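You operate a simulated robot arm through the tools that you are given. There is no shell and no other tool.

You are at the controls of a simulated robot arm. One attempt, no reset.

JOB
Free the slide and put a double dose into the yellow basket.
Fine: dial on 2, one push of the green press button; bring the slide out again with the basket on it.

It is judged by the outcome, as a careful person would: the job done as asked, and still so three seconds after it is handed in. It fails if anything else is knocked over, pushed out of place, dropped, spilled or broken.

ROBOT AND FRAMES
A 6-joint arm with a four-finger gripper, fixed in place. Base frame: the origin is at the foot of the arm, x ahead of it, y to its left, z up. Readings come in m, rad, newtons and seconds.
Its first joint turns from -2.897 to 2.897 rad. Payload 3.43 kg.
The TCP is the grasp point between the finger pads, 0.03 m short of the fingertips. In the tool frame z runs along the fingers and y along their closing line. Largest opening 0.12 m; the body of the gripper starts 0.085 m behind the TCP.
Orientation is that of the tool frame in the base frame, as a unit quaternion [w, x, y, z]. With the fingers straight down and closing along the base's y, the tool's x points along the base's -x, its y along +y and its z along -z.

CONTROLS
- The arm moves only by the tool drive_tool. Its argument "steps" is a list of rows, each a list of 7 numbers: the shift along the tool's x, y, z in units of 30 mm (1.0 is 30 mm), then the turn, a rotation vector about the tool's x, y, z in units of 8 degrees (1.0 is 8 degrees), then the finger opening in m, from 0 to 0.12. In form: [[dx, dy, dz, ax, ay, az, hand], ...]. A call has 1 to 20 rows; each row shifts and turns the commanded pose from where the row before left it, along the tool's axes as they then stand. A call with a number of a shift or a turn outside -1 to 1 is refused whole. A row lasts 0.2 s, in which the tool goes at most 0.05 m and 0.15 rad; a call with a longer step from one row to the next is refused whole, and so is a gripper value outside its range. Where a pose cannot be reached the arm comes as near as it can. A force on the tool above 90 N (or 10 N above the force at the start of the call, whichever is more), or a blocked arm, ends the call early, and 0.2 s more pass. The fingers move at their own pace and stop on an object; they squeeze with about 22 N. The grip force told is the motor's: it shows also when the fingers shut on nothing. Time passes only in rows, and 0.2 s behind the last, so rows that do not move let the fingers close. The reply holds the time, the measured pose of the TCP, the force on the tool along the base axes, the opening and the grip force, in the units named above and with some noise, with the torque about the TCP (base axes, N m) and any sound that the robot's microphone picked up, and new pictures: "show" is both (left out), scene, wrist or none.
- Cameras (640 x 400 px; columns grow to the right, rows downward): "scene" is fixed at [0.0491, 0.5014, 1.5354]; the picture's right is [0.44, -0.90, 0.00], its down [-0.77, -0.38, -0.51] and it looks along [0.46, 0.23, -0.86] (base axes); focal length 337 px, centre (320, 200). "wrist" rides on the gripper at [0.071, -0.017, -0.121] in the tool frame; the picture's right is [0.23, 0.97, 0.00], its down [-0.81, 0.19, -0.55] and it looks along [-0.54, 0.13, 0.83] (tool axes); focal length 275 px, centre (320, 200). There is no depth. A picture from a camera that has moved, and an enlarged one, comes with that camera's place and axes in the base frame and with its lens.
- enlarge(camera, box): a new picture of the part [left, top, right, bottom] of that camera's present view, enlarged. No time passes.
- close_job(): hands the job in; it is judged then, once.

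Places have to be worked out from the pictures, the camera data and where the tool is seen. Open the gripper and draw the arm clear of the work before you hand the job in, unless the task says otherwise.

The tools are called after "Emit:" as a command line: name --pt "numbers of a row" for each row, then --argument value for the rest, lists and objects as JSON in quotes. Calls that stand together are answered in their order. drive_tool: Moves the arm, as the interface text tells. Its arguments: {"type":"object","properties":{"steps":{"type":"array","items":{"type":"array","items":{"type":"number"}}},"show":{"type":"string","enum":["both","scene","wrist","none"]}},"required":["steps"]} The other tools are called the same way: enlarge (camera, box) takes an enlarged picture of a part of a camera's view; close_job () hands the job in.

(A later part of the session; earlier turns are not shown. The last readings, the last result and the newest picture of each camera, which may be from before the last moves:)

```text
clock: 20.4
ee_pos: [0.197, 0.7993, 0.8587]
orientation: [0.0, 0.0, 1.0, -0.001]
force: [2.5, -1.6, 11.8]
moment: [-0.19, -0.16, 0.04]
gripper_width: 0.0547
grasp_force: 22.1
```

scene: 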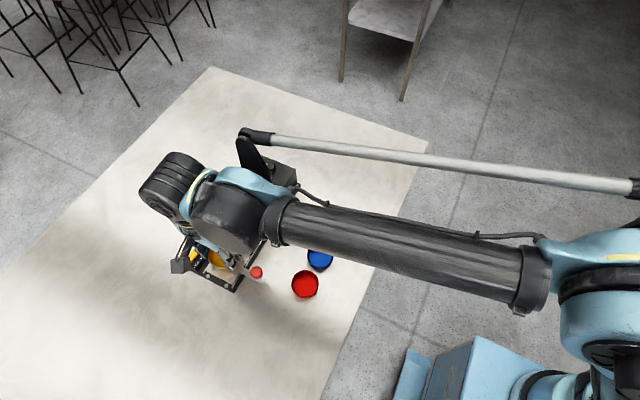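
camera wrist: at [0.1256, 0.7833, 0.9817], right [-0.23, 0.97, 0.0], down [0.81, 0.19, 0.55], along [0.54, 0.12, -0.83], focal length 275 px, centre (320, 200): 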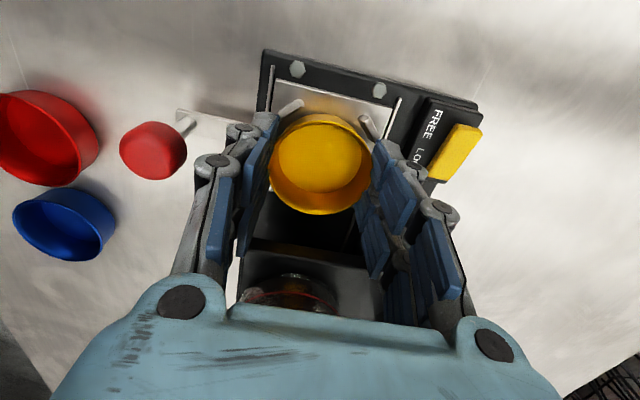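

A first contact of about 12 N shows at TCP z ≈ 0.8587. I'll look at the picture to see what is touching.

Emit:
enlarge --camera "wrist" --box '[345, 100, 425, 150]'

Emit:
enlarge --camera "wrist" --box '[240, 85, 400, 225]'

Emit:
enlarge --camera "scene" --box '[195, 235, 259, 275]'

```text
8.00 times, centred on (385, 125) of wrist
camera zoom: at [0.126, 0.7832, 0.9798], right [-0.23, 0.97, 0.0], down [0.81, 0.19, 0.55], along [0.54, 0.12, -0.83], focal length 2202 px, centre (-200, 800)
```

zoom: 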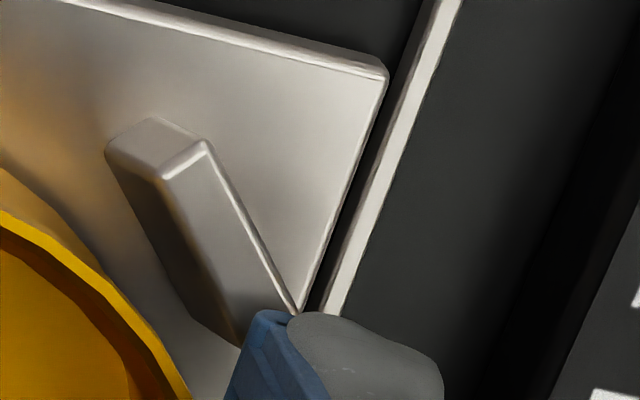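

```text
2.86 times, centred on (320, 155) of wrist
camera zoom: at [0.126, 0.7832, 0.9798], right [-0.23, 0.97, 0.0], down [0.81, 0.19, 0.55], along [0.54, 0.12, -0.83], focal length 786 px, centre (320, 329)
```

zoom: 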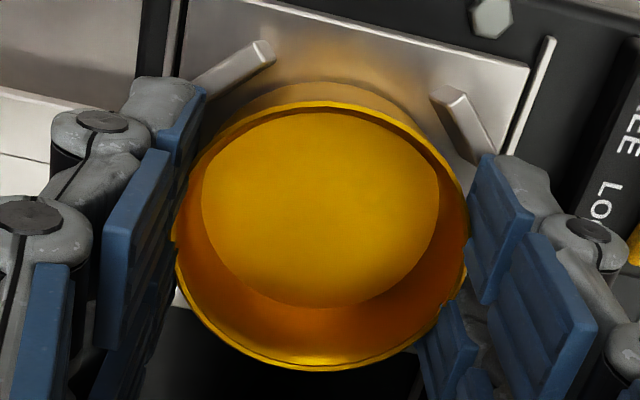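

```text
10.00 times, centred on (227, 255) of scene
camera zoom: at [0.0491, 0.5014, 1.5354], right [0.44, -0.9, 0.0], down [-0.77, -0.38, -0.51], along [0.46, 0.23, -0.86], focal length 3368 px, centre (1250, -350)
```

zoom: 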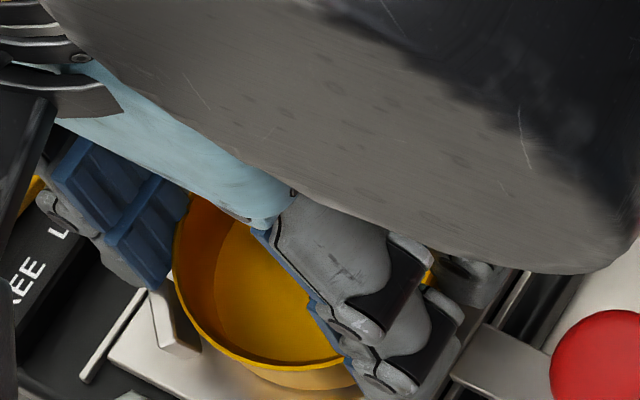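

Contact is light, and the basket bottom should be within about 2 mm of the plate, between the clips. I'll open only to 66 mm so the fingers don't reach the lock block, and see how the basket settles.

Emit:
drive_tool --pt "0 0 0 0 0 0 0.057" --pt "0 0 0 0 0 0 0.06" --pt "0 0 0 0 0 0 0.064" --pt "0 0 0 0 0 0 0.066" --pt "0 0 0 0 0 0 0.066" --show "wrist"

Emit:
enlarge --camera "wrist" --box '[240, 85, 400, 225]'

```text
clock: 21.6
ee_pos: [0.1956, 0.7997, 0.8582]
orientation: [0.0, 0.0, 1.0, -0.001]
force: [0.7, 0.5, -0.9]
moment: [0.02, 0.02, 0.01]
gripper_width: 0.0661
grasp_force: 0.1
camera wrist: at [0.1258, 0.7836, 0.9793], right [-0.23, 0.97, 0.0], down [0.81, 0.19, 0.55], along [0.54, 0.12, -0.83], focal length 275 px, centre (320, 200)
```

wrist: 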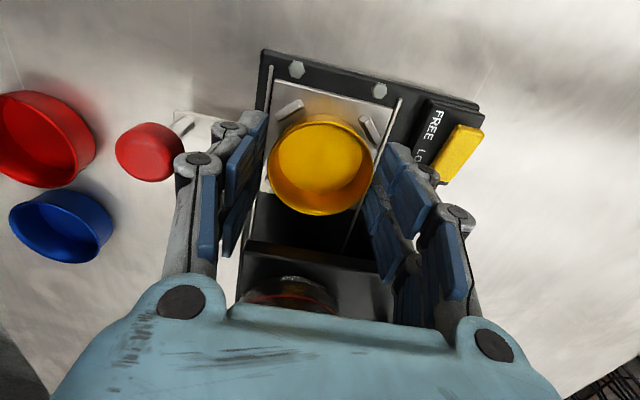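

```text
2.86 times, centred on (320, 155) of wrist
camera zoom: at [0.1258, 0.7836, 0.9793], right [-0.23, 0.97, 0.0], down [0.81, 0.19, 0.55], along [0.54, 0.12, -0.83], focal length 786 px, centre (320, 329)
```

zoom: 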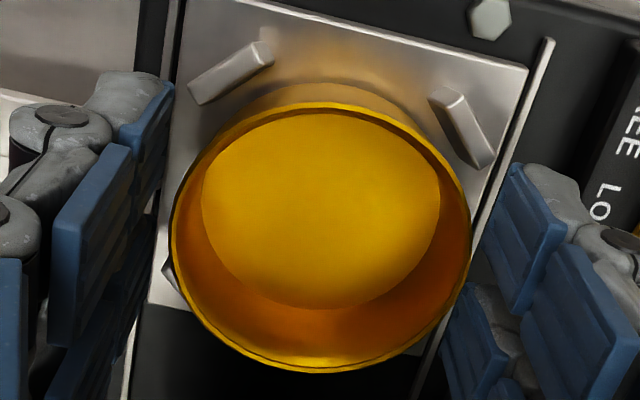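

The force dropped to zero on release and the basket stayed put, so it rests on the slide. I'll lift straight up and look at how it sits.

Emit:
drive_tool --pt "0 0 -0.3 0 0 0 0.066" --pt "0 0 -0.6 0 0 0 0.066" --pt "0 0 -0.8 0 0 0 0.08" --pt "0 0 -0.8 0 0 0 0.12" --pt "0 0 -0.8 0 0 0 0.12" --pt "0 0 -0.8 0 0 0 0.12" --pt "0 0 0 0 0 0 0.12"

Emit:
enlarge --camera "wrist" --box '[240, 30, 440, 155]'

Emit:
enlarge --camera "scene" --box '[180, 220, 276, 280]'

```text
clock: 23.2
ee_pos: [0.1957, 0.8005, 0.9822]
orientation: [-0.001, 0.0, 1.0, -0.002]
force: [0.3, 0.5, 0.4]
moment: [0.0, 0.0, -0.01]
gripper_width: 0.1199
grasp_force: 0.1
camera wrist: at [0.1257, 0.7836, 1.1032], right [-0.23, 0.97, 0.0], down [0.81, 0.19, 0.55], along [0.54, 0.12, -0.83], focal length 275 px, centre (320, 200)
```

scene: 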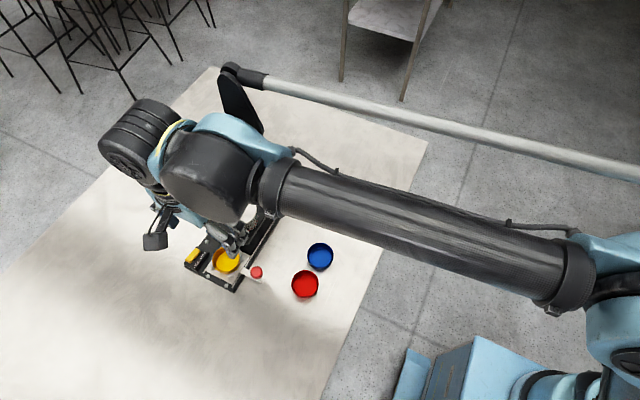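
wrist: 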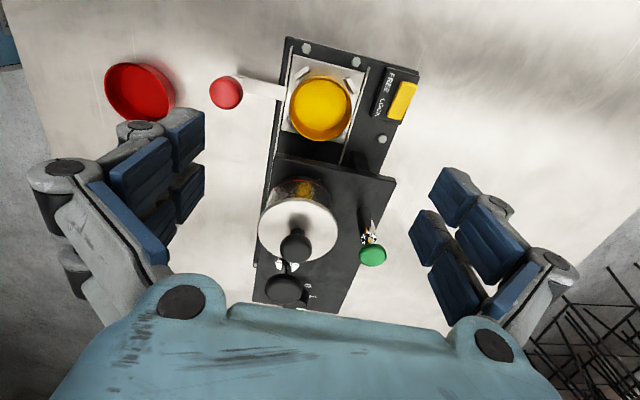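

```text
3.20 times, centred on (340, 92) of wrist
camera zoom: at [0.1257, 0.7836, 1.1032], right [-0.23, 0.97, 0.0], down [0.81, 0.19, 0.55], along [0.54, 0.12, -0.83], focal length 881 px, centre (256, 544)
```

zoom: 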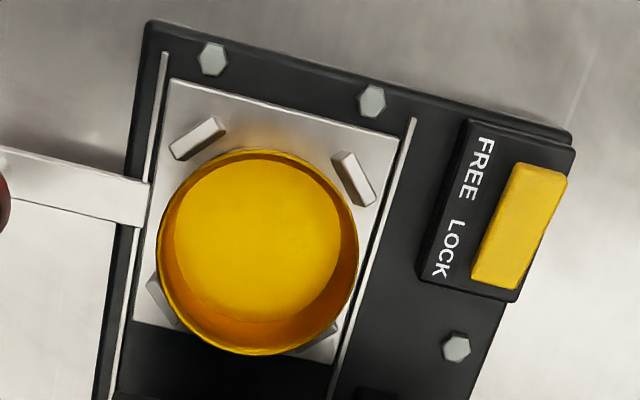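

```text
6.67 times, centred on (228, 250) of scene
camera zoom: at [0.0491, 0.5014, 1.5354], right [0.44, -0.9, 0.0], down [-0.77, -0.38, -0.51], along [0.46, 0.23, -0.86], focal length 2246 px, centre (933, -133)
```

zoom: 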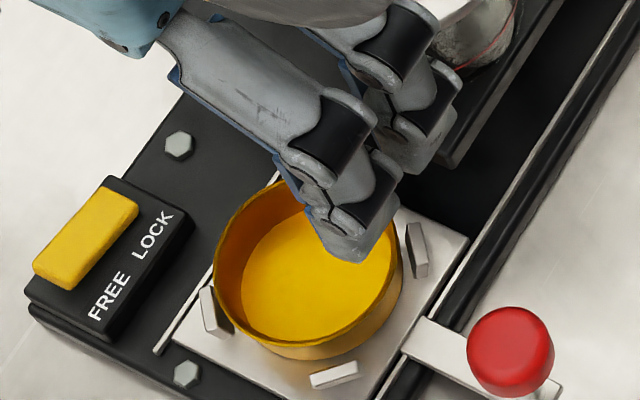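

The basket sits flat between the four clips. Next is the lock: the yellow slider, near (0.172, 0.877), is at the LOCK end and must move toward −x (FREE). I'll move above it for a closer look.

Emit:
drive_tool --pt "0.2 0.62 0 0 0 0 0.06" --pt "0.2 0.62 0 0 0 0 0.06" --pt "0.2 0.62 0 0 0 0 0.06" --pt "0.2 0.62 0 0 0 0 0.06" --pt "0 0 0.6 0 0 0 0.06" --pt "0 0 0.6 0 0 0 0.06" --pt "0 0 0.5 0 0 0 0.06" --pt "0 0 0 0 0 0 0.06"

Emit:
enlarge --camera "wrist" --box '[240, 60, 400, 160]'

Emit:
enlarge --camera "scene" --box '[170, 225, 250, 275]'

```text
clock: 25.0
ee_pos: [0.1724, 0.8722, 0.9312]
orientation: [0.0, 0.0, 1.0, -0.002]
force: [-0.4, -0.3, -0.3]
moment: [-0.01, 0.05, -0.01]
gripper_width: 0.06
grasp_force: 0.2
camera wrist: at [0.1013, 0.8561, 1.0514], right [-0.23, 0.97, 0.0], down [0.81, 0.19, 0.55], along [0.54, 0.12, -0.83], focal length 275 px, centre (320, 200)
```

scene: 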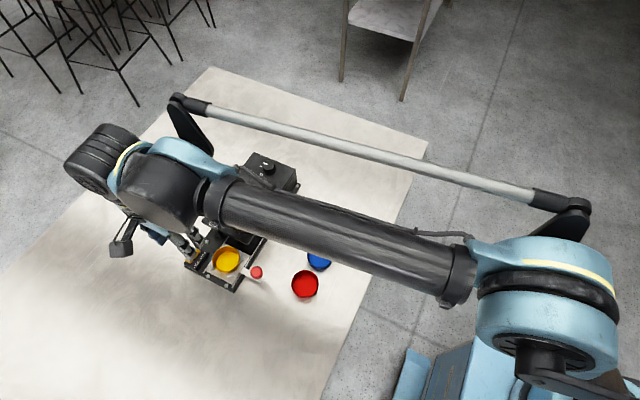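
wrist: 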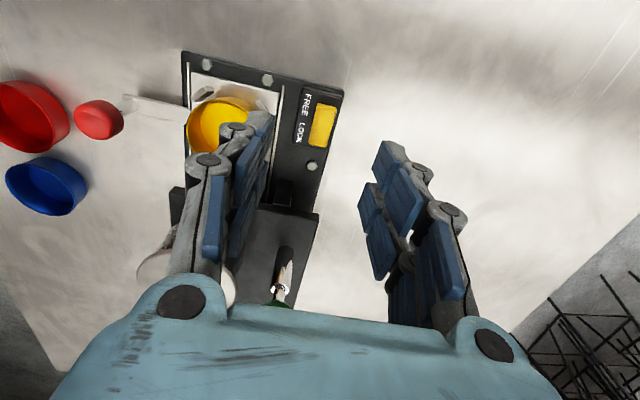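

```text
4.00 times, centred on (320, 110) of wrist
camera zoom: at [0.1013, 0.8561, 1.0514], right [-0.23, 0.97, 0.0], down [0.81, 0.19, 0.55], along [0.54, 0.12, -0.83], focal length 1101 px, centre (320, 560)
```

zoom: 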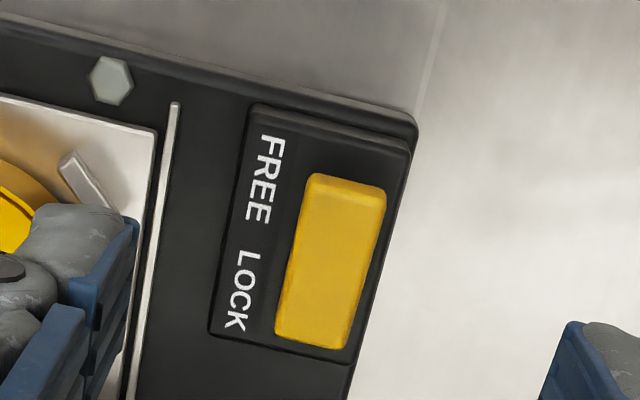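

```text
8.00 times, centred on (210, 250) of scene
camera zoom: at [0.0491, 0.5014, 1.5354], right [0.44, -0.9, 0.0], down [-0.77, -0.38, -0.51], along [0.46, 0.23, -0.86], focal length 2695 px, centre (1200, -200)
```

zoom: 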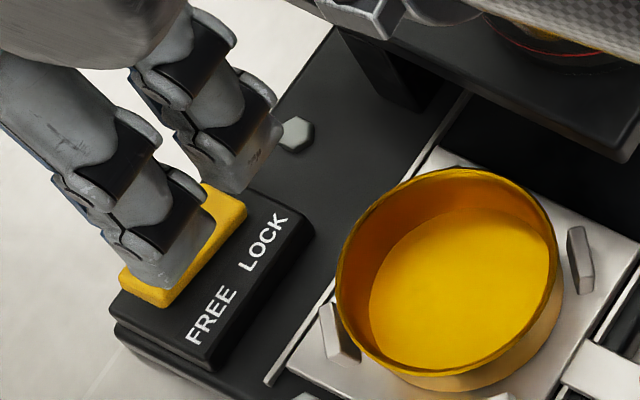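

The yellow slider is about 33 × 16 mm, centred within 2 mm of the tool axis, with free space on its FREE (−x) side. I'll narrow the fingers to straddle it in y and descend in stages, watching force.

Emit:
drive_tool --pt "-0.05 0.05 0 0 0 0 0.036" --pt "0 0 0.6 0 0 0 0.036" --pt "0 0 0.6 0 0 0 0.036" --pt "0 0 0.5 0 0 0 0.036" --pt "0 0 0.3 0 0 0 0.036" --pt "0 0 0 0 0 0 0.036"

Emit:
enlarge --camera "wrist" --box '[240, 90, 400, 210]'

Emit:
enlarge --camera "scene" --box '[170, 230, 234, 270]'

```text
clock: 26.4
ee_pos: [0.1712, 0.8758, 0.8702]
orientation: [0.0, 0.0, 1.0, -0.001]
force: [-1.4, -0.3, 1.1]
moment: [0.03, 0.0, 0.03]
gripper_width: 0.0361
grasp_force: 0.0
camera wrist: at [0.1017, 0.8587, 0.9914], right [-0.23, 0.97, 0.0], down [0.81, 0.19, 0.55], along [0.54, 0.12, -0.83], focal length 275 px, centre (320, 200)
```

scene: 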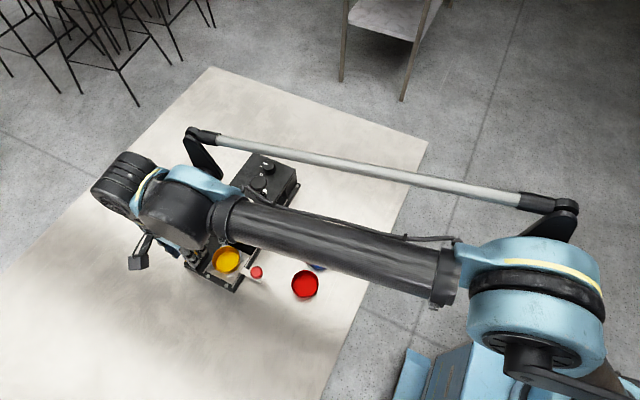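
wrist: 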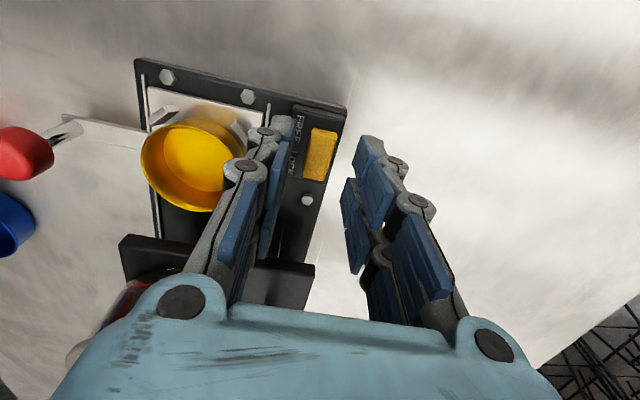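

```text
3.33 times, centred on (320, 150) of wrist
camera zoom: at [0.1017, 0.8587, 0.9914], right [-0.23, 0.97, 0.0], down [0.81, 0.19, 0.55], along [0.54, 0.12, -0.83], focal length 918 px, centre (320, 367)
```

zoom: 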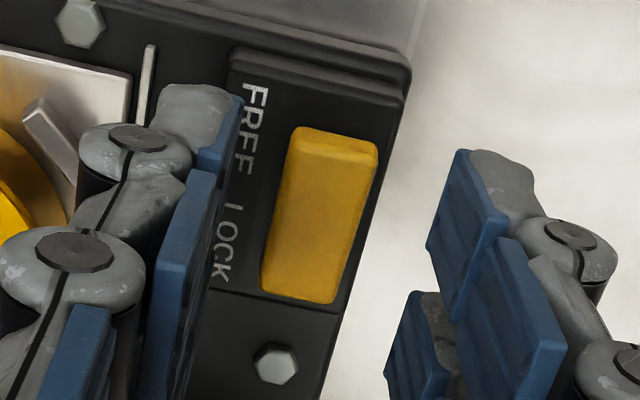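

```text
10.00 times, centred on (202, 250) of scene
camera zoom: at [0.0491, 0.5014, 1.5354], right [0.44, -0.9, 0.0], down [-0.77, -0.38, -0.51], along [0.46, 0.23, -0.86], focal length 3368 px, centre (1500, -300)
```

zoom: 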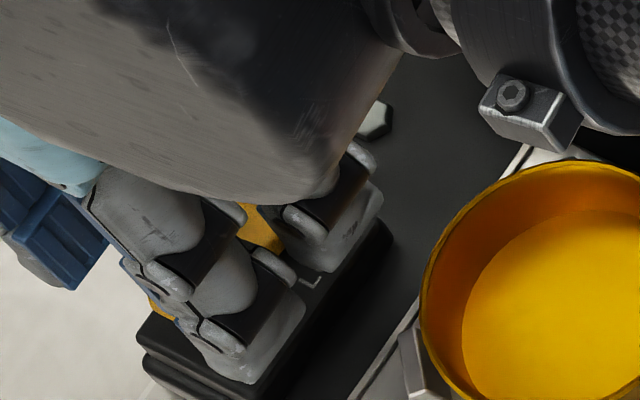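

The slider is centred between the fingers and they clear the basket. I'll continue down in small steps, feeling for the block top.

Emit:
drive_tool --pt "0 -0.02 0.1 0 0 0 0.036" --pt "0 0 0.1 0 0 0 0.036" --pt "0 0 0.08 0 0 0 0.036" --pt "0 0 0 0 0 0 0.036" --show "none"

```text
clock: 27.4
ee_pos: [0.1726, 0.8757, 0.8609]
orientation: [0.0, 0.0, 1.0, -0.002]
force: [1.4, 0.2, 0.3]
moment: [0.0, 0.02, 0.05]
gripper_width: 0.0359
grasp_force: 0.0
```

No contact yet at TCP z ≈ 0.861. I'll go a little lower and check again.

Emit:
drive_tool --pt "0 0 0.06 0 0 0 0.036" --pt "0 0 0.06 0 0 0 0.036" --pt "0 0 0 0 0 0 0.036" --show "wrist"

Emit:
enlarge --camera "wrist" --box '[240, 90, 400, 210]'

```text
clock: 28.2
ee_pos: [0.1731, 0.8744, 0.8584]
orientation: [0.0, 0.0, 1.0, -0.001]
force: [0.0, 0.1, -0.5]
moment: [0.01, -0.01, 0.0]
gripper_width: 0.0357
grasp_force: 0.0
camera wrist: at [0.1032, 0.8583, 0.9785], right [-0.23, 0.97, 0.0], down [0.81, 0.19, 0.55], along [0.54, 0.12, -0.83], focal length 275 px, centre (320, 200)
```

wrist: 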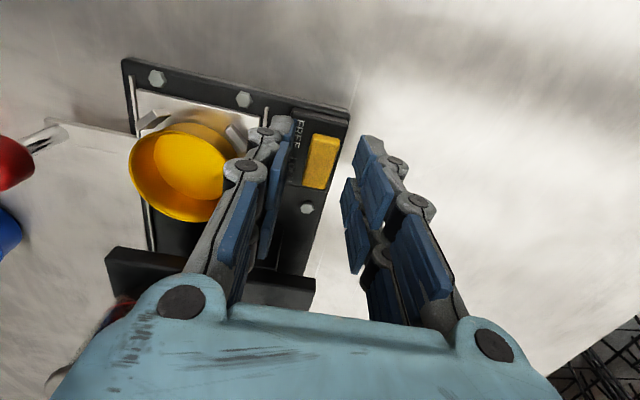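

```text
3.33 times, centred on (320, 150) of wrist
camera zoom: at [0.1032, 0.8583, 0.9785], right [-0.23, 0.97, 0.0], down [0.81, 0.19, 0.55], along [0.54, 0.12, -0.83], focal length 918 px, centre (320, 367)
```

zoom: 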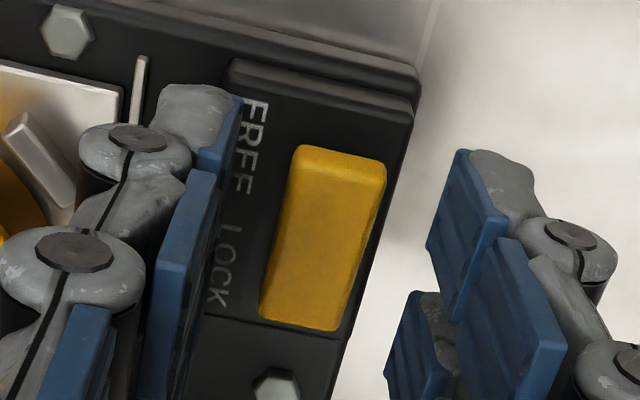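

Still no contact at tip height ≈ 0.828. I'll keep probing down in small steps.

Emit:
drive_tool --pt "0 0 0.07 0 0 0 0.036" --pt "0 0 0.07 0 0 0 0.036" --pt "0 0 0 0 0 0 0.036" --show "none"

Emit:
enlarge --camera "scene" --box '[170, 235, 234, 275]'

Emit:
enlarge --camera "wrist" --box '[240, 90, 400, 210]'

```text
clock: 29.0
ee_pos: [0.1737, 0.8758, 0.8538]
orientation: [0.0, 0.001, 1.0, -0.002]
force: [-0.1, -0.6, -0.8]
moment: [-0.03, 0.01, 0.01]
gripper_width: 0.0356
grasp_force: 0.0
```

```text
10.00 times, centred on (202, 255) of scene
camera zoom: at [0.0491, 0.5014, 1.5354], right [0.44, -0.9, 0.0], down [-0.77, -0.38, -0.51], along [0.46, 0.23, -0.86], focal length 3368 px, centre (1500, -350)
```

zoom: 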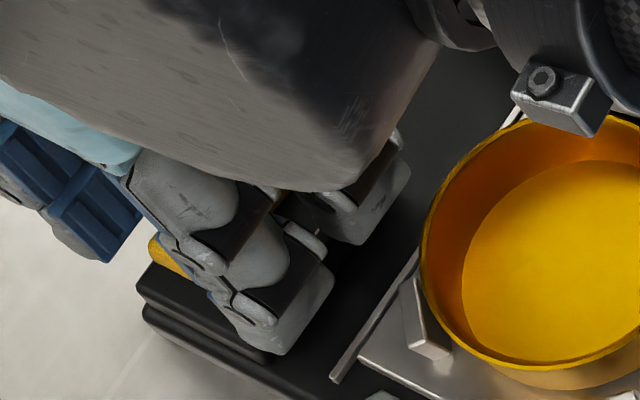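

```text
3.33 times, centred on (320, 150) of wrist
camera zoom: at [0.1032, 0.8582, 0.9744], right [-0.23, 0.97, 0.0], down [0.81, 0.19, 0.55], along [0.54, 0.12, -0.83], focal length 918 px, centre (320, 367)
```

zoom: 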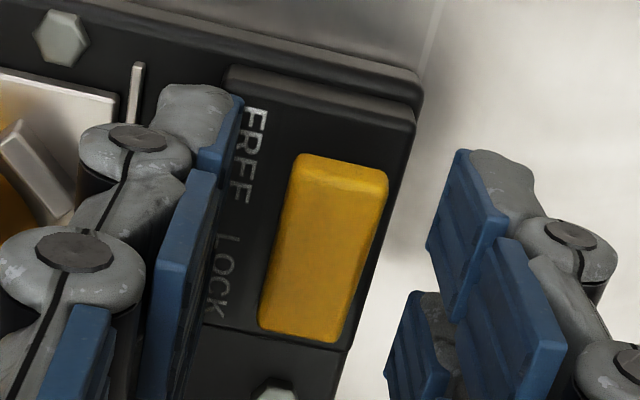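

Still free at tip height ≈ 0.824. Continuing the probe downward.

Emit:
drive_tool --pt "0 0 0.07 0 0 0 0.036" --pt "0 0 0.07 0 0 0 0.036" --pt "0 0 0 0 0 0 0.036" --show "none"

Emit:
enlarge --camera "wrist" --box '[240, 90, 400, 210]'

```text
clock: 29.8
ee_pos: [0.1728, 0.8743, 0.8516]
orientation: [0.0, -0.001, 1.0, -0.002]
force: [0.6, -9.0, 20.7]
moment: [-0.67, -0.01, -0.05]
gripper_width: 0.0433
grasp_force: 5.2
```

```text
3.33 times, centred on (320, 150) of wrist
camera zoom: at [0.1032, 0.8577, 0.9722], right [-0.23, 0.97, 0.0], down [0.81, 0.19, 0.55], along [0.54, 0.12, -0.83], focal length 918 px, centre (320, 367)
```

zoom: 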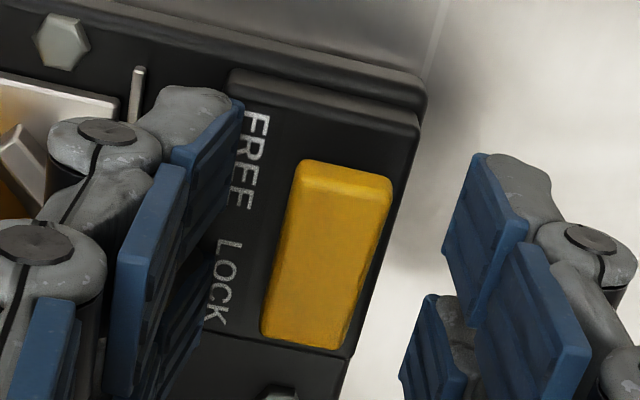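

Contact: the inner finger touched the block's edge at tip z ≈ 0.822 and was nudged outward slightly. I'll rise about 4 mm and then close on the yellow slider.

Emit:
drive_tool --pt "0 0 -0.14 0 0 0 0.036" --pt "0 0 0 0 0 0 0.03" --pt "0 0 0 0 0 0 0.02" --pt "0 0 0 0 0 0 0.01" --pt "0 0 0 0 0 0 0.01" --show "wrist"

Emit:
enlarge --camera "wrist" --box '[240, 90, 400, 210]'

```text
clock: 31.0
ee_pos: [0.1744, 0.8746, 0.855]
orientation: [0.0, 0.001, 1.0, -0.002]
force: [1.0, -12.5, -5.1]
moment: [-0.27, -0.03, -0.06]
gripper_width: 0.0176
grasp_force: 7.2
camera wrist: at [0.1038, 0.8585, 0.975], right [-0.23, 0.97, 0.0], down [0.81, 0.19, 0.55], along [0.54, 0.12, -0.83], focal length 275 px, centre (320, 200)
```

wrist: 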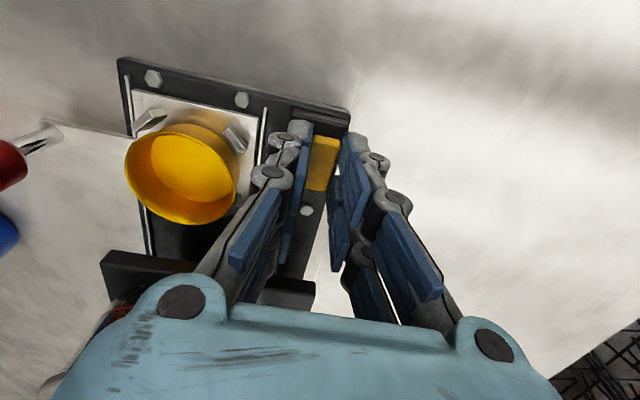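

```text
3.33 times, centred on (320, 150) of wrist
camera zoom: at [0.1038, 0.8585, 0.975], right [-0.23, 0.97, 0.0], down [0.81, 0.19, 0.55], along [0.54, 0.12, -0.83], focal length 918 px, centre (320, 367)
```

zoom: 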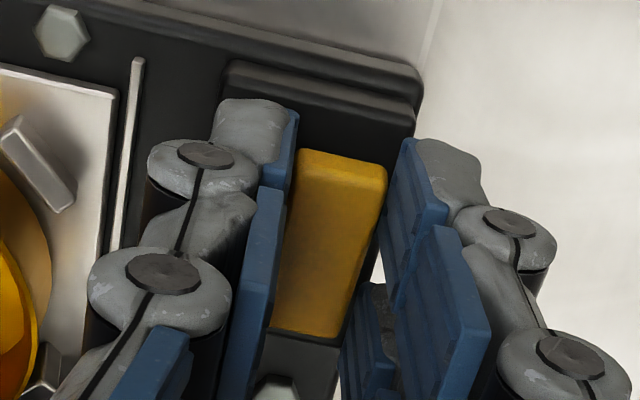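

The inner finger touches first (12 N sideways), so the slider is about 1 mm to −y of the tool centre. I'll ease the tool over and let the grip finish.

Emit:
drive_tool --pt "0 -0.04 0 0 0 0 0.01" --pt "0 0 0 0 0 0 0.01" --pt "0 0 0 0 0 0 0.01" --show "none"

```text
clock: 31.8
ee_pos: [0.1745, 0.874, 0.8546]
orientation: [-0.001, -0.001, 1.0, -0.001]
force: [-2.3, -2.3, -0.5]
moment: [0.04, 0.06, 0.01]
gripper_width: 0.0159
grasp_force: 45.1
```

The slider is gripped squarely (15.9 mm wide) with little side force. Now I'll slide it toward FREE (−x) a few mm at a time.

Emit:
drive_tool --pt "0.07 0 0 0 0 0 0.01" --pt "0.07 0 0 0 0 0 0.01" --pt "0.07 0 0 0 0 0 0.01" --pt "0 0 0 0 0 0 0.01" --show "wrist"

Emit:
enlarge --camera "wrist" --box '[240, 90, 400, 210]'

```text
clock: 32.8
ee_pos: [0.1627, 0.8742, 0.8547]
orientation: [-0.002, -0.003, 1.0, -0.001]
force: [-7.4, 4.5, 3.4]
moment: [0.18, 0.06, -0.2]
gripper_width: 0.0162
grasp_force: 44.8
camera wrist: at [0.0937, 0.8572, 0.9753], right [-0.23, 0.97, 0.0], down [0.81, 0.2, 0.55], along [0.54, 0.13, -0.84], focal length 275 px, centre (320, 200)
```

wrist: 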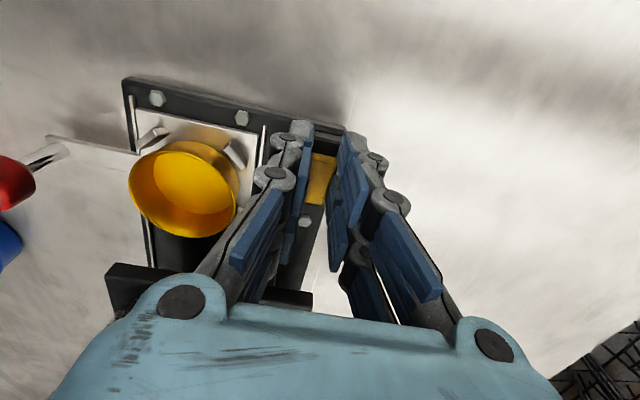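

```text
3.33 times, centred on (320, 150) of wrist
camera zoom: at [0.0937, 0.8572, 0.9753], right [-0.23, 0.97, 0.0], down [0.81, 0.2, 0.55], along [0.54, 0.13, -0.84], focal length 918 px, centre (320, 367)
```

zoom: 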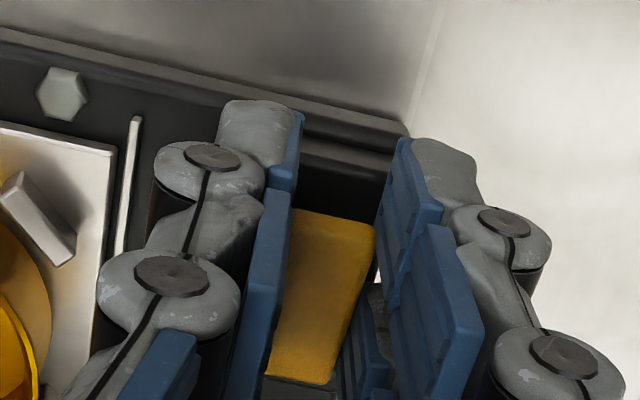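

The slider did not move: the pads slipped along it. I'll release, rise, and turn the gripper 90° so a finger can push positively on the slider's +x end.

Emit:
drive_tool --pt "0 0 0 0 0 0 0.03" --pt "0 0 0 0 0 0 0.036" --pt "0 0 -0.5 0 0 0 0.036" --pt "-0.2 0 -0.9 0 0 0 0.036" --pt "-0.2 0 -0.9 0 0 -1 0.045" --pt "0 0 -0.3 0 0 -1 0.045" --pt "0 0 0 0 0 -1 0.045" --pt "0 0 0 0 0 -1 0.045" --pt "0 0 0 0 0 -1 0.045" --pt "0 0 0 0 0 -1 0.045" --pt "0 0 0 0 0 -1 0.045" --pt "0 0 0 0 0 -1 0.045" --pt "0 0 0 0 0 -1 0.045" --pt "0 0 0 0 0 -1 0.045" --pt "0 0 0 0 0 -1 0.045" --pt "0 0 0 0 0 -0.25 0.045" --pt "0 0 0 0 0 0 0.045"

```text
clock: 36.4
ee_pos: [0.1803, 0.8741, 0.9317]
orientation: [0.001, 0.708, -0.707, 0.0]
force: [-0.5, 0.4, 0.1]
moment: [0.04, -0.04, -0.01]
gripper_width: 0.045
grasp_force: 0.1
camera wrist: at [0.198, 0.8033, 1.0539], right [-0.97, -0.23, 0.0], down [-0.19, 0.81, 0.55], along [-0.13, 0.54, -0.83], focal length 275 px, centre (320, 200)
```

scene: 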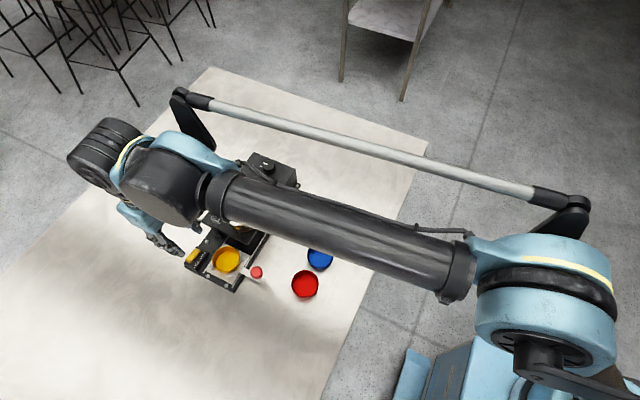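
wrist: 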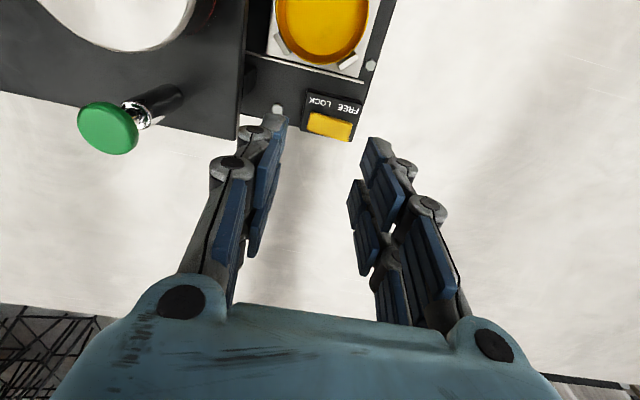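

The gripper is now turned, closing along x. I'll enlarge the lock to confirm its state and align.

Emit:
enlarge --camera "wrist" --box '[260, 60, 400, 160]'

Emit:
enlarge --camera "scene" --box '[170, 230, 250, 280]'

```text
4.00 times, centred on (330, 110) of wrist
camera zoom: at [0.198, 0.8033, 1.0539], right [-0.97, -0.23, 0.0], down [-0.19, 0.81, 0.55], along [-0.13, 0.54, -0.83], focal length 1101 px, centre (280, 560)
```

zoom: 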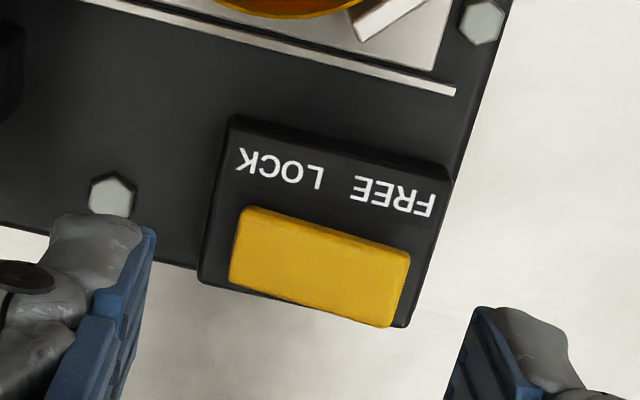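

```text
8.00 times, centred on (210, 255) of scene
camera zoom: at [0.0491, 0.5014, 1.5354], right [0.44, -0.9, 0.0], down [-0.77, -0.38, -0.51], along [0.46, 0.23, -0.86], focal length 2695 px, centre (1200, -240)
```

zoom: 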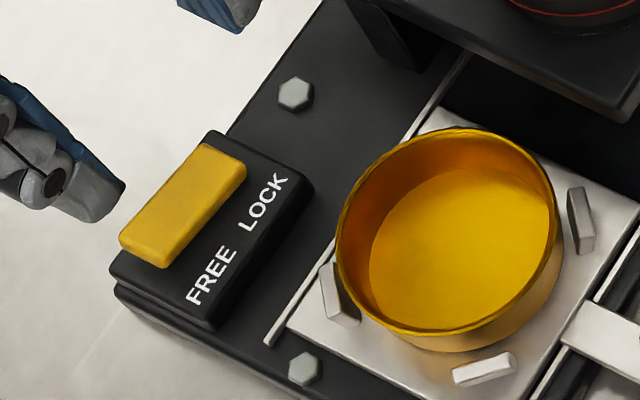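

To tell whether the slider moved at all, I'll take the same scene crop as at the start and compare.

Emit:
enlarge --camera "scene" --box '[180, 238, 220, 263]'

Emit:
enlarge --camera "scene" --box '[180, 220, 280, 300]'

```text
16.00 times, centred on (200, 250) of scene
camera zoom: at [0.0491, 0.5014, 1.5354], right [0.44, -0.9, 0.0], down [-0.77, -0.38, -0.51], along [0.46, 0.23, -0.86], focal length 5390 px, centre (2240, -608)
```

zoom: 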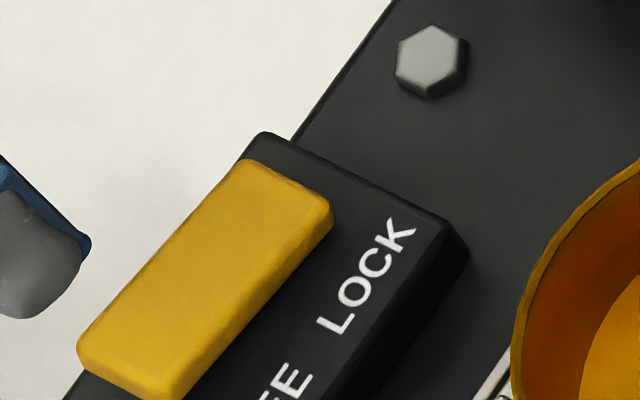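

```text
5.00 times, centred on (230, 260) of scene
camera zoom: at [0.0491, 0.5014, 1.5354], right [0.44, -0.9, 0.0], down [-0.77, -0.38, -0.51], along [0.46, 0.23, -0.86], focal length 1684 px, centre (770, -100)
```

zoom: 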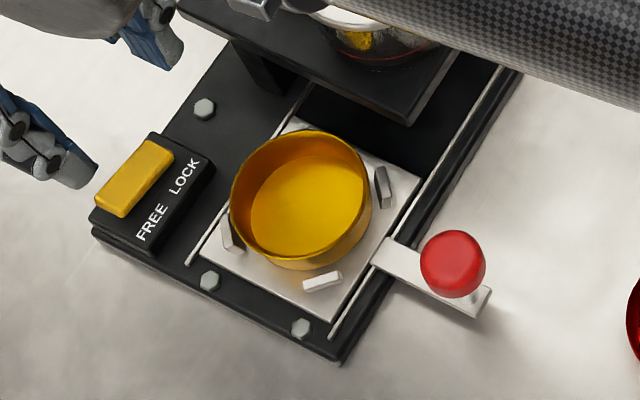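

The slider is unmoved, and its edges aren't parallel to the block: the FREE end stands higher. So it is a rocker centred on the block, and the FREE end must be pressed down. I'll close the fingers and bring one prong above the FREE end, near (0.157, 0.875).

Emit:
drive_tool --pt "-0.25 0.47 0 0 0 0 0.0" --pt "-0.25 0.47 0 0 0 0 0.0" --pt "0 0 0.6 0 0 0 0.0" --pt "0 0 0.6 0 0 0 0.0" --pt "0 0 0.5 0 0 0 0.0" --pt "0 0 0 0 0 0 0.0"

Emit:
enlarge --camera "wrist" --box '[240, 80, 400, 200]'

Emit:
enlarge --camera "scene" --box '[165, 230, 229, 270]'

```text
clock: 37.8
ee_pos: [0.1529, 0.8881, 0.8817]
orientation: [-0.001, -0.707, 0.708, 0.0]
force: [-0.7, -0.1, -0.7]
moment: [-0.02, 0.0, 0.0]
gripper_width: 0.0
grasp_force: 22.1
camera wrist: at [0.1706, 0.818, 1.0032], right [-0.97, -0.23, 0.0], down [-0.19, 0.81, 0.55], along [-0.13, 0.54, -0.83], focal length 275 px, centre (320, 200)
```

scene: 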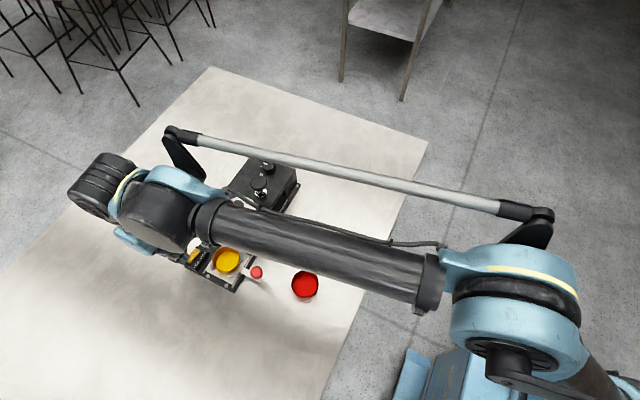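
wrist: 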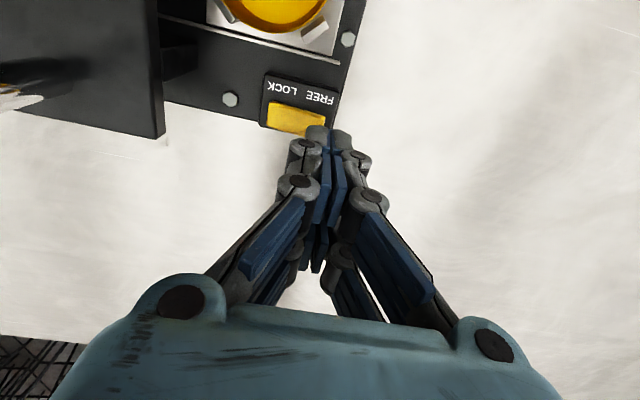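

```text
3.33 times, centred on (320, 140) of wrist
camera zoom: at [0.1706, 0.818, 1.0032], right [-0.97, -0.23, 0.0], down [-0.19, 0.81, 0.55], along [-0.13, 0.54, -0.83], focal length 918 px, centre (320, 400)
```

zoom: 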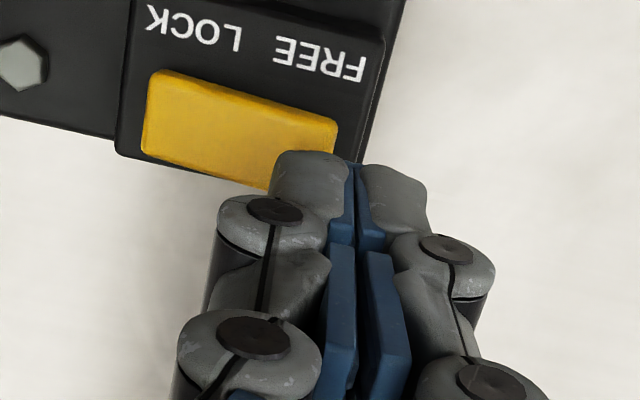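

```text
10.00 times, centred on (197, 250) of scene
camera zoom: at [0.0491, 0.5014, 1.5354], right [0.44, -0.9, 0.0], down [-0.77, -0.38, -0.51], along [0.46, 0.23, -0.86], focal length 3368 px, centre (1550, -300)
```

zoom: 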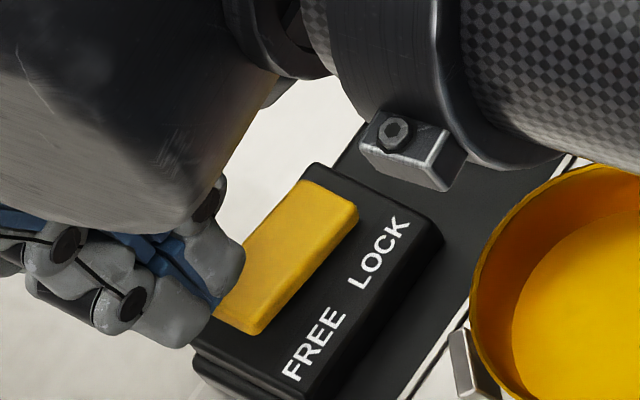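

The prong is above the FREE end. I'll shift 3 mm further from the pivot and press down in small steps, watching force and sound.

Emit:
drive_tool --pt "0 0.1 0 0 0 0 0.0" --pt "0 0 0.1 0 0 0 0.0" --pt "0 0 0.1 0 0 0 0.0" --pt "0 0 0.1 0 0 0 0.0" --pt "0 0 0.1 0 0 0 0.0" --pt "0 0 0 0 0 0 0.0" --show "none"

Emit:
enlarge --camera "wrist" --box '[240, 80, 400, 200]'

```text
clock: 39.2
ee_pos: [0.1487, 0.889, 0.8695]
orientation: [-0.002, -0.706, 0.708, -0.001]
force: [-0.6, -0.2, -0.6]
moment: [0.03, 0.01, 0.01]
gripper_width: 0.0
grasp_force: 22.0
```

```text
3.33 times, centred on (320, 140) of wrist
camera zoom: at [0.1668, 0.8182, 0.99], right [-0.97, -0.23, 0.0], down [-0.19, 0.81, 0.55], along [-0.13, 0.54, -0.83], focal length 918 px, centre (320, 400)
```

zoom: 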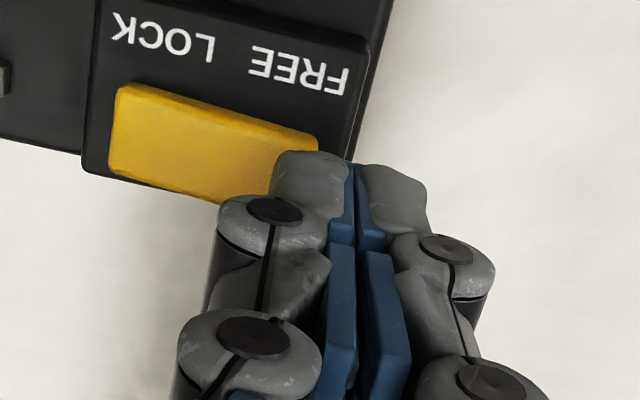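

Tip is at z ≈ 0.84 with no contact yet. I'll continue pressing down slowly.

Emit:
drive_tool --pt "0 0 0.08 0 0 0 0.0" --pt "0 0 0.08 0 0 0 0.0" --pt "0 0 0 0 0 0 0.0" --show "none"

```text
clock: 40.0
ee_pos: [0.1483, 0.8879, 0.8644]
orientation: [-0.002, -0.707, 0.707, -0.001]
force: [-3.2, 0.6, 1.8]
moment: [0.0, 0.12, -0.03]
gripper_width: 0.0
grasp_force: 22.1
```

There's a faint first touch (My 0.12, about 2–3 N) at tip z ≈ 0.834. Pressing on.

Emit:
drive_tool --pt "0 0 0.08 0 0 0 0.0" --pt "0 0 0.08 0 0 0 0.0" --pt "0 0 0 0 0 0 0.0" --show "wrist"

Emit:
enlarge --camera "wrist" --box '[240, 80, 400, 200]'

```text
clock: 40.8
ee_pos: [0.1486, 0.8872, 0.8596]
orientation: [-0.001, -0.707, 0.708, -0.001]
force: [0.0, 0.3, -0.3]
moment: [-0.02, 0.0, 0.02]
gripper_width: 0.0
grasp_force: 21.7
camera wrist: at [0.1665, 0.8174, 0.9798], right [-0.97, -0.23, 0.0], down [-0.19, 0.81, 0.55], along [-0.13, 0.54, -0.83], focal length 275 px, centre (320, 200)
```

wrist: 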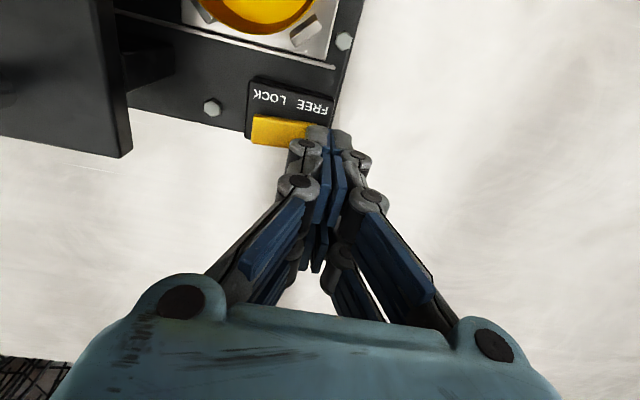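

```text
3.33 times, centred on (320, 140) of wrist
camera zoom: at [0.1665, 0.8174, 0.9798], right [-0.97, -0.23, 0.0], down [-0.19, 0.81, 0.55], along [-0.13, 0.54, -0.83], focal length 918 px, centre (320, 400)
```

zoom: 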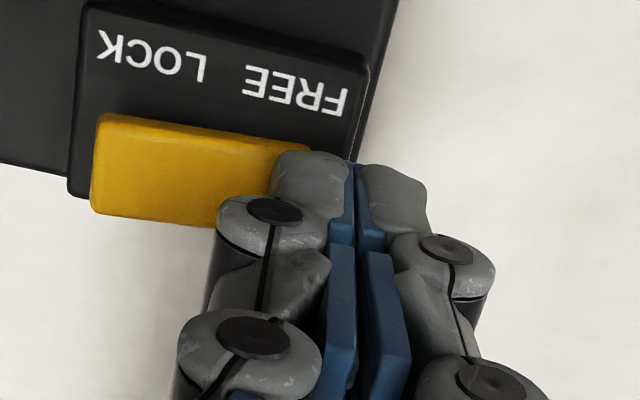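

The rocker has tipped over: its LOCK end is now the raised one. I'll lift off and compare in the scene view.

Emit:
drive_tool --pt "0 0 -0.6 0 0 0 0.0" --pt "0 0 -0.9 0 0 0 0.0" --pt "0 0 -0.9 0 0 0 0.0" --pt "0 0 -0.6 0 0 0 0.0" --pt "0 0 0 0 0 0 0.0"

Emit:
enlarge --camera "scene" --box '[180, 238, 220, 263]'

Emit:
enlarge --camera "wrist" --box '[200, 0, 380, 150]'

```text
clock: 42.0
ee_pos: [0.1476, 0.8897, 0.9489]
orientation: [0.002, 0.707, -0.707, 0.001]
force: [0.2, 0.3, 0.3]
moment: [0.02, 0.03, -0.04]
gripper_width: 0.0
grasp_force: 22.4
camera wrist: at [0.1658, 0.8182, 1.0687], right [-0.97, -0.23, 0.0], down [-0.19, 0.81, 0.55], along [-0.13, 0.54, -0.83], focal length 275 px, centre (320, 200)
```

scene: 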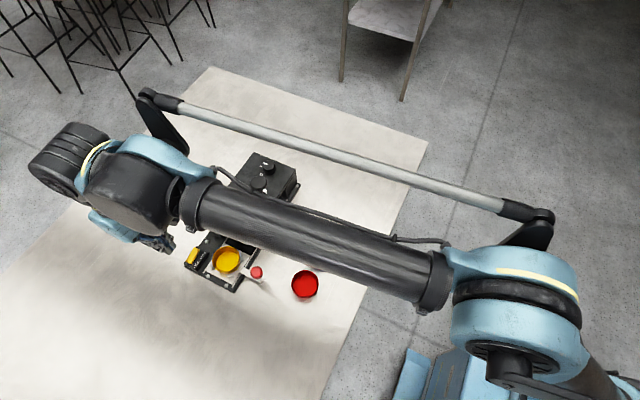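
wrist: 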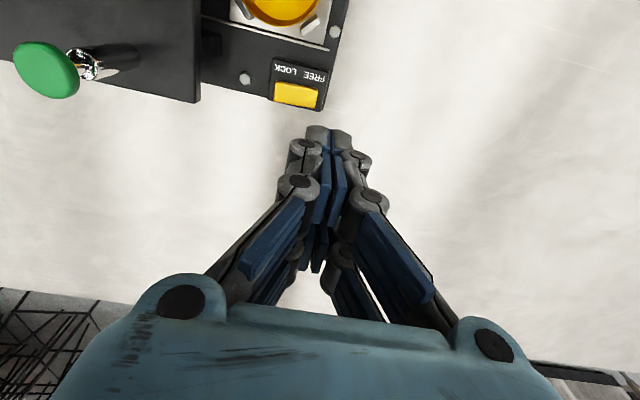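

```text
16.00 times, centred on (200, 250) of scene
camera zoom: at [0.0491, 0.5014, 1.5354], right [0.44, -0.9, 0.0], down [-0.77, -0.38, -0.51], along [0.46, 0.23, -0.86], focal length 5390 px, centre (2240, -608)
```

zoom: 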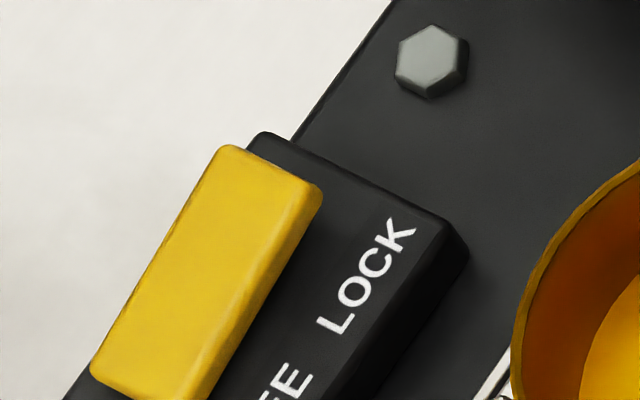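

```text
2.67 times, centred on (290, 75) of wrist
camera zoom: at [0.1658, 0.8182, 1.0687], right [-0.97, -0.23, 0.0], down [-0.19, 0.81, 0.55], along [-0.13, 0.54, -0.83], focal length 734 px, centre (400, 533)
```

zoom: 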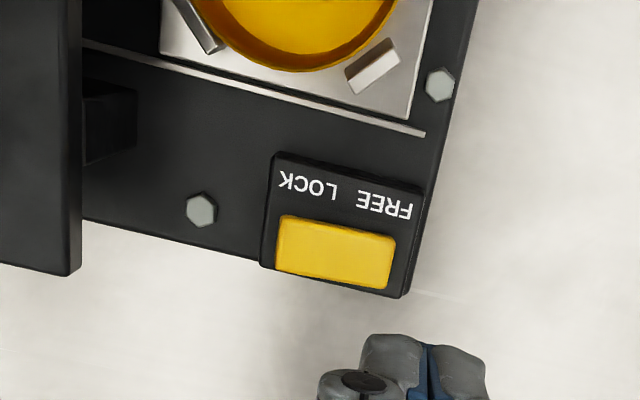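

The rocker is clearly on FREE now. Next is the dial, near (0.429, 0.825) with its top at z ≈ 0.878. I'll go up to clear the buttons and lid, then travel above it.

Emit:
drive_tool --pt "0 0 -0.95 0 0 0 0.02" --pt "0 0 -0.95 0 0 0 0.05" --pt "0 0 -0.95 0 0 0 0.05" --pt "0 0 -0.9 0 0 0 0.05" --pt "0.216 -0.94 0 0 0 0 0.05" --pt "0.216 -0.94 0 0 0 0 0.05" --pt "0.216 -0.94 0 0 0 0 0.05" --pt "0.216 -0.94 0 0 0 0 0.05" --pt "0.216 -0.94 0 0 0 0 0.05" --pt "0.216 -0.94 0 0 0 0 0.05" --pt "0.216 -0.94 0 0 0 0 0.05" --pt "0.216 -0.94 0 0 0 0 0.05" --pt "0.216 -0.94 0 0 0 0 0.05" --pt "0.216 -0.94 0 0 0 0 0.05" --pt "0 0 0 0 0 0 0.05"

Emit:
enlarge --camera "wrist" --box '[240, 30, 400, 150]'

```text
clock: 45.2
ee_pos: [0.4312, 0.8228, 1.0611]
orientation: [-0.002, -0.706, 0.708, -0.001]
force: [0.3, -0.2, 0.0]
moment: [-0.01, 0.03, -0.02]
gripper_width: 0.05
grasp_force: 0.0
camera wrist: at [0.4479, 0.7528, 1.1816], right [-0.97, -0.23, 0.0], down [-0.19, 0.81, 0.55], along [-0.13, 0.54, -0.83], focal length 275 px, centre (320, 200)
```

scene: 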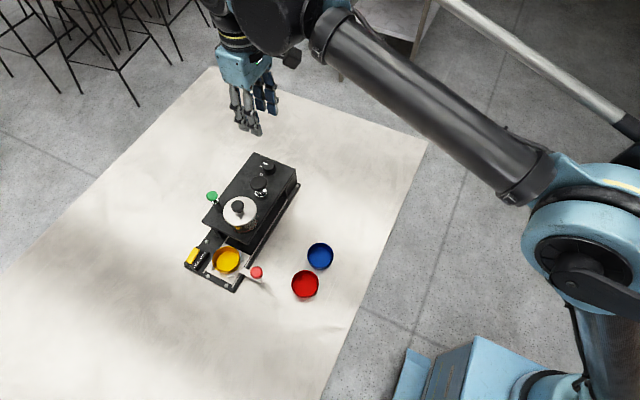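
wrist: 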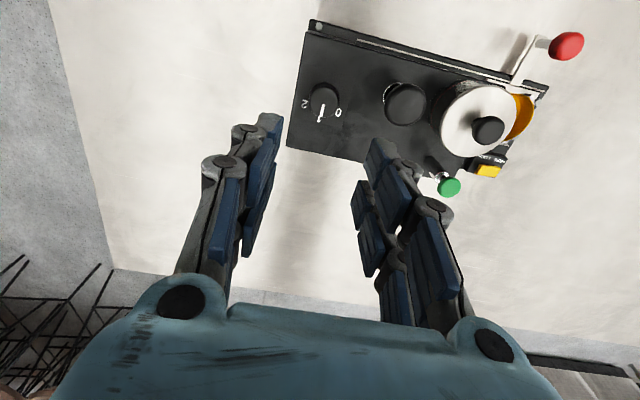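

```text
3.33 times, centred on (320, 90) of wrist
camera zoom: at [0.4479, 0.7528, 1.1816], right [-0.97, -0.23, 0.0], down [-0.19, 0.81, 0.55], along [-0.13, 0.54, -0.83], focal length 918 px, centre (320, 567)
```

zoom: 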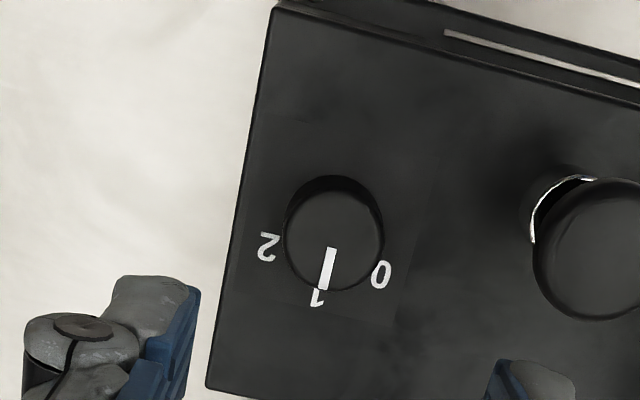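

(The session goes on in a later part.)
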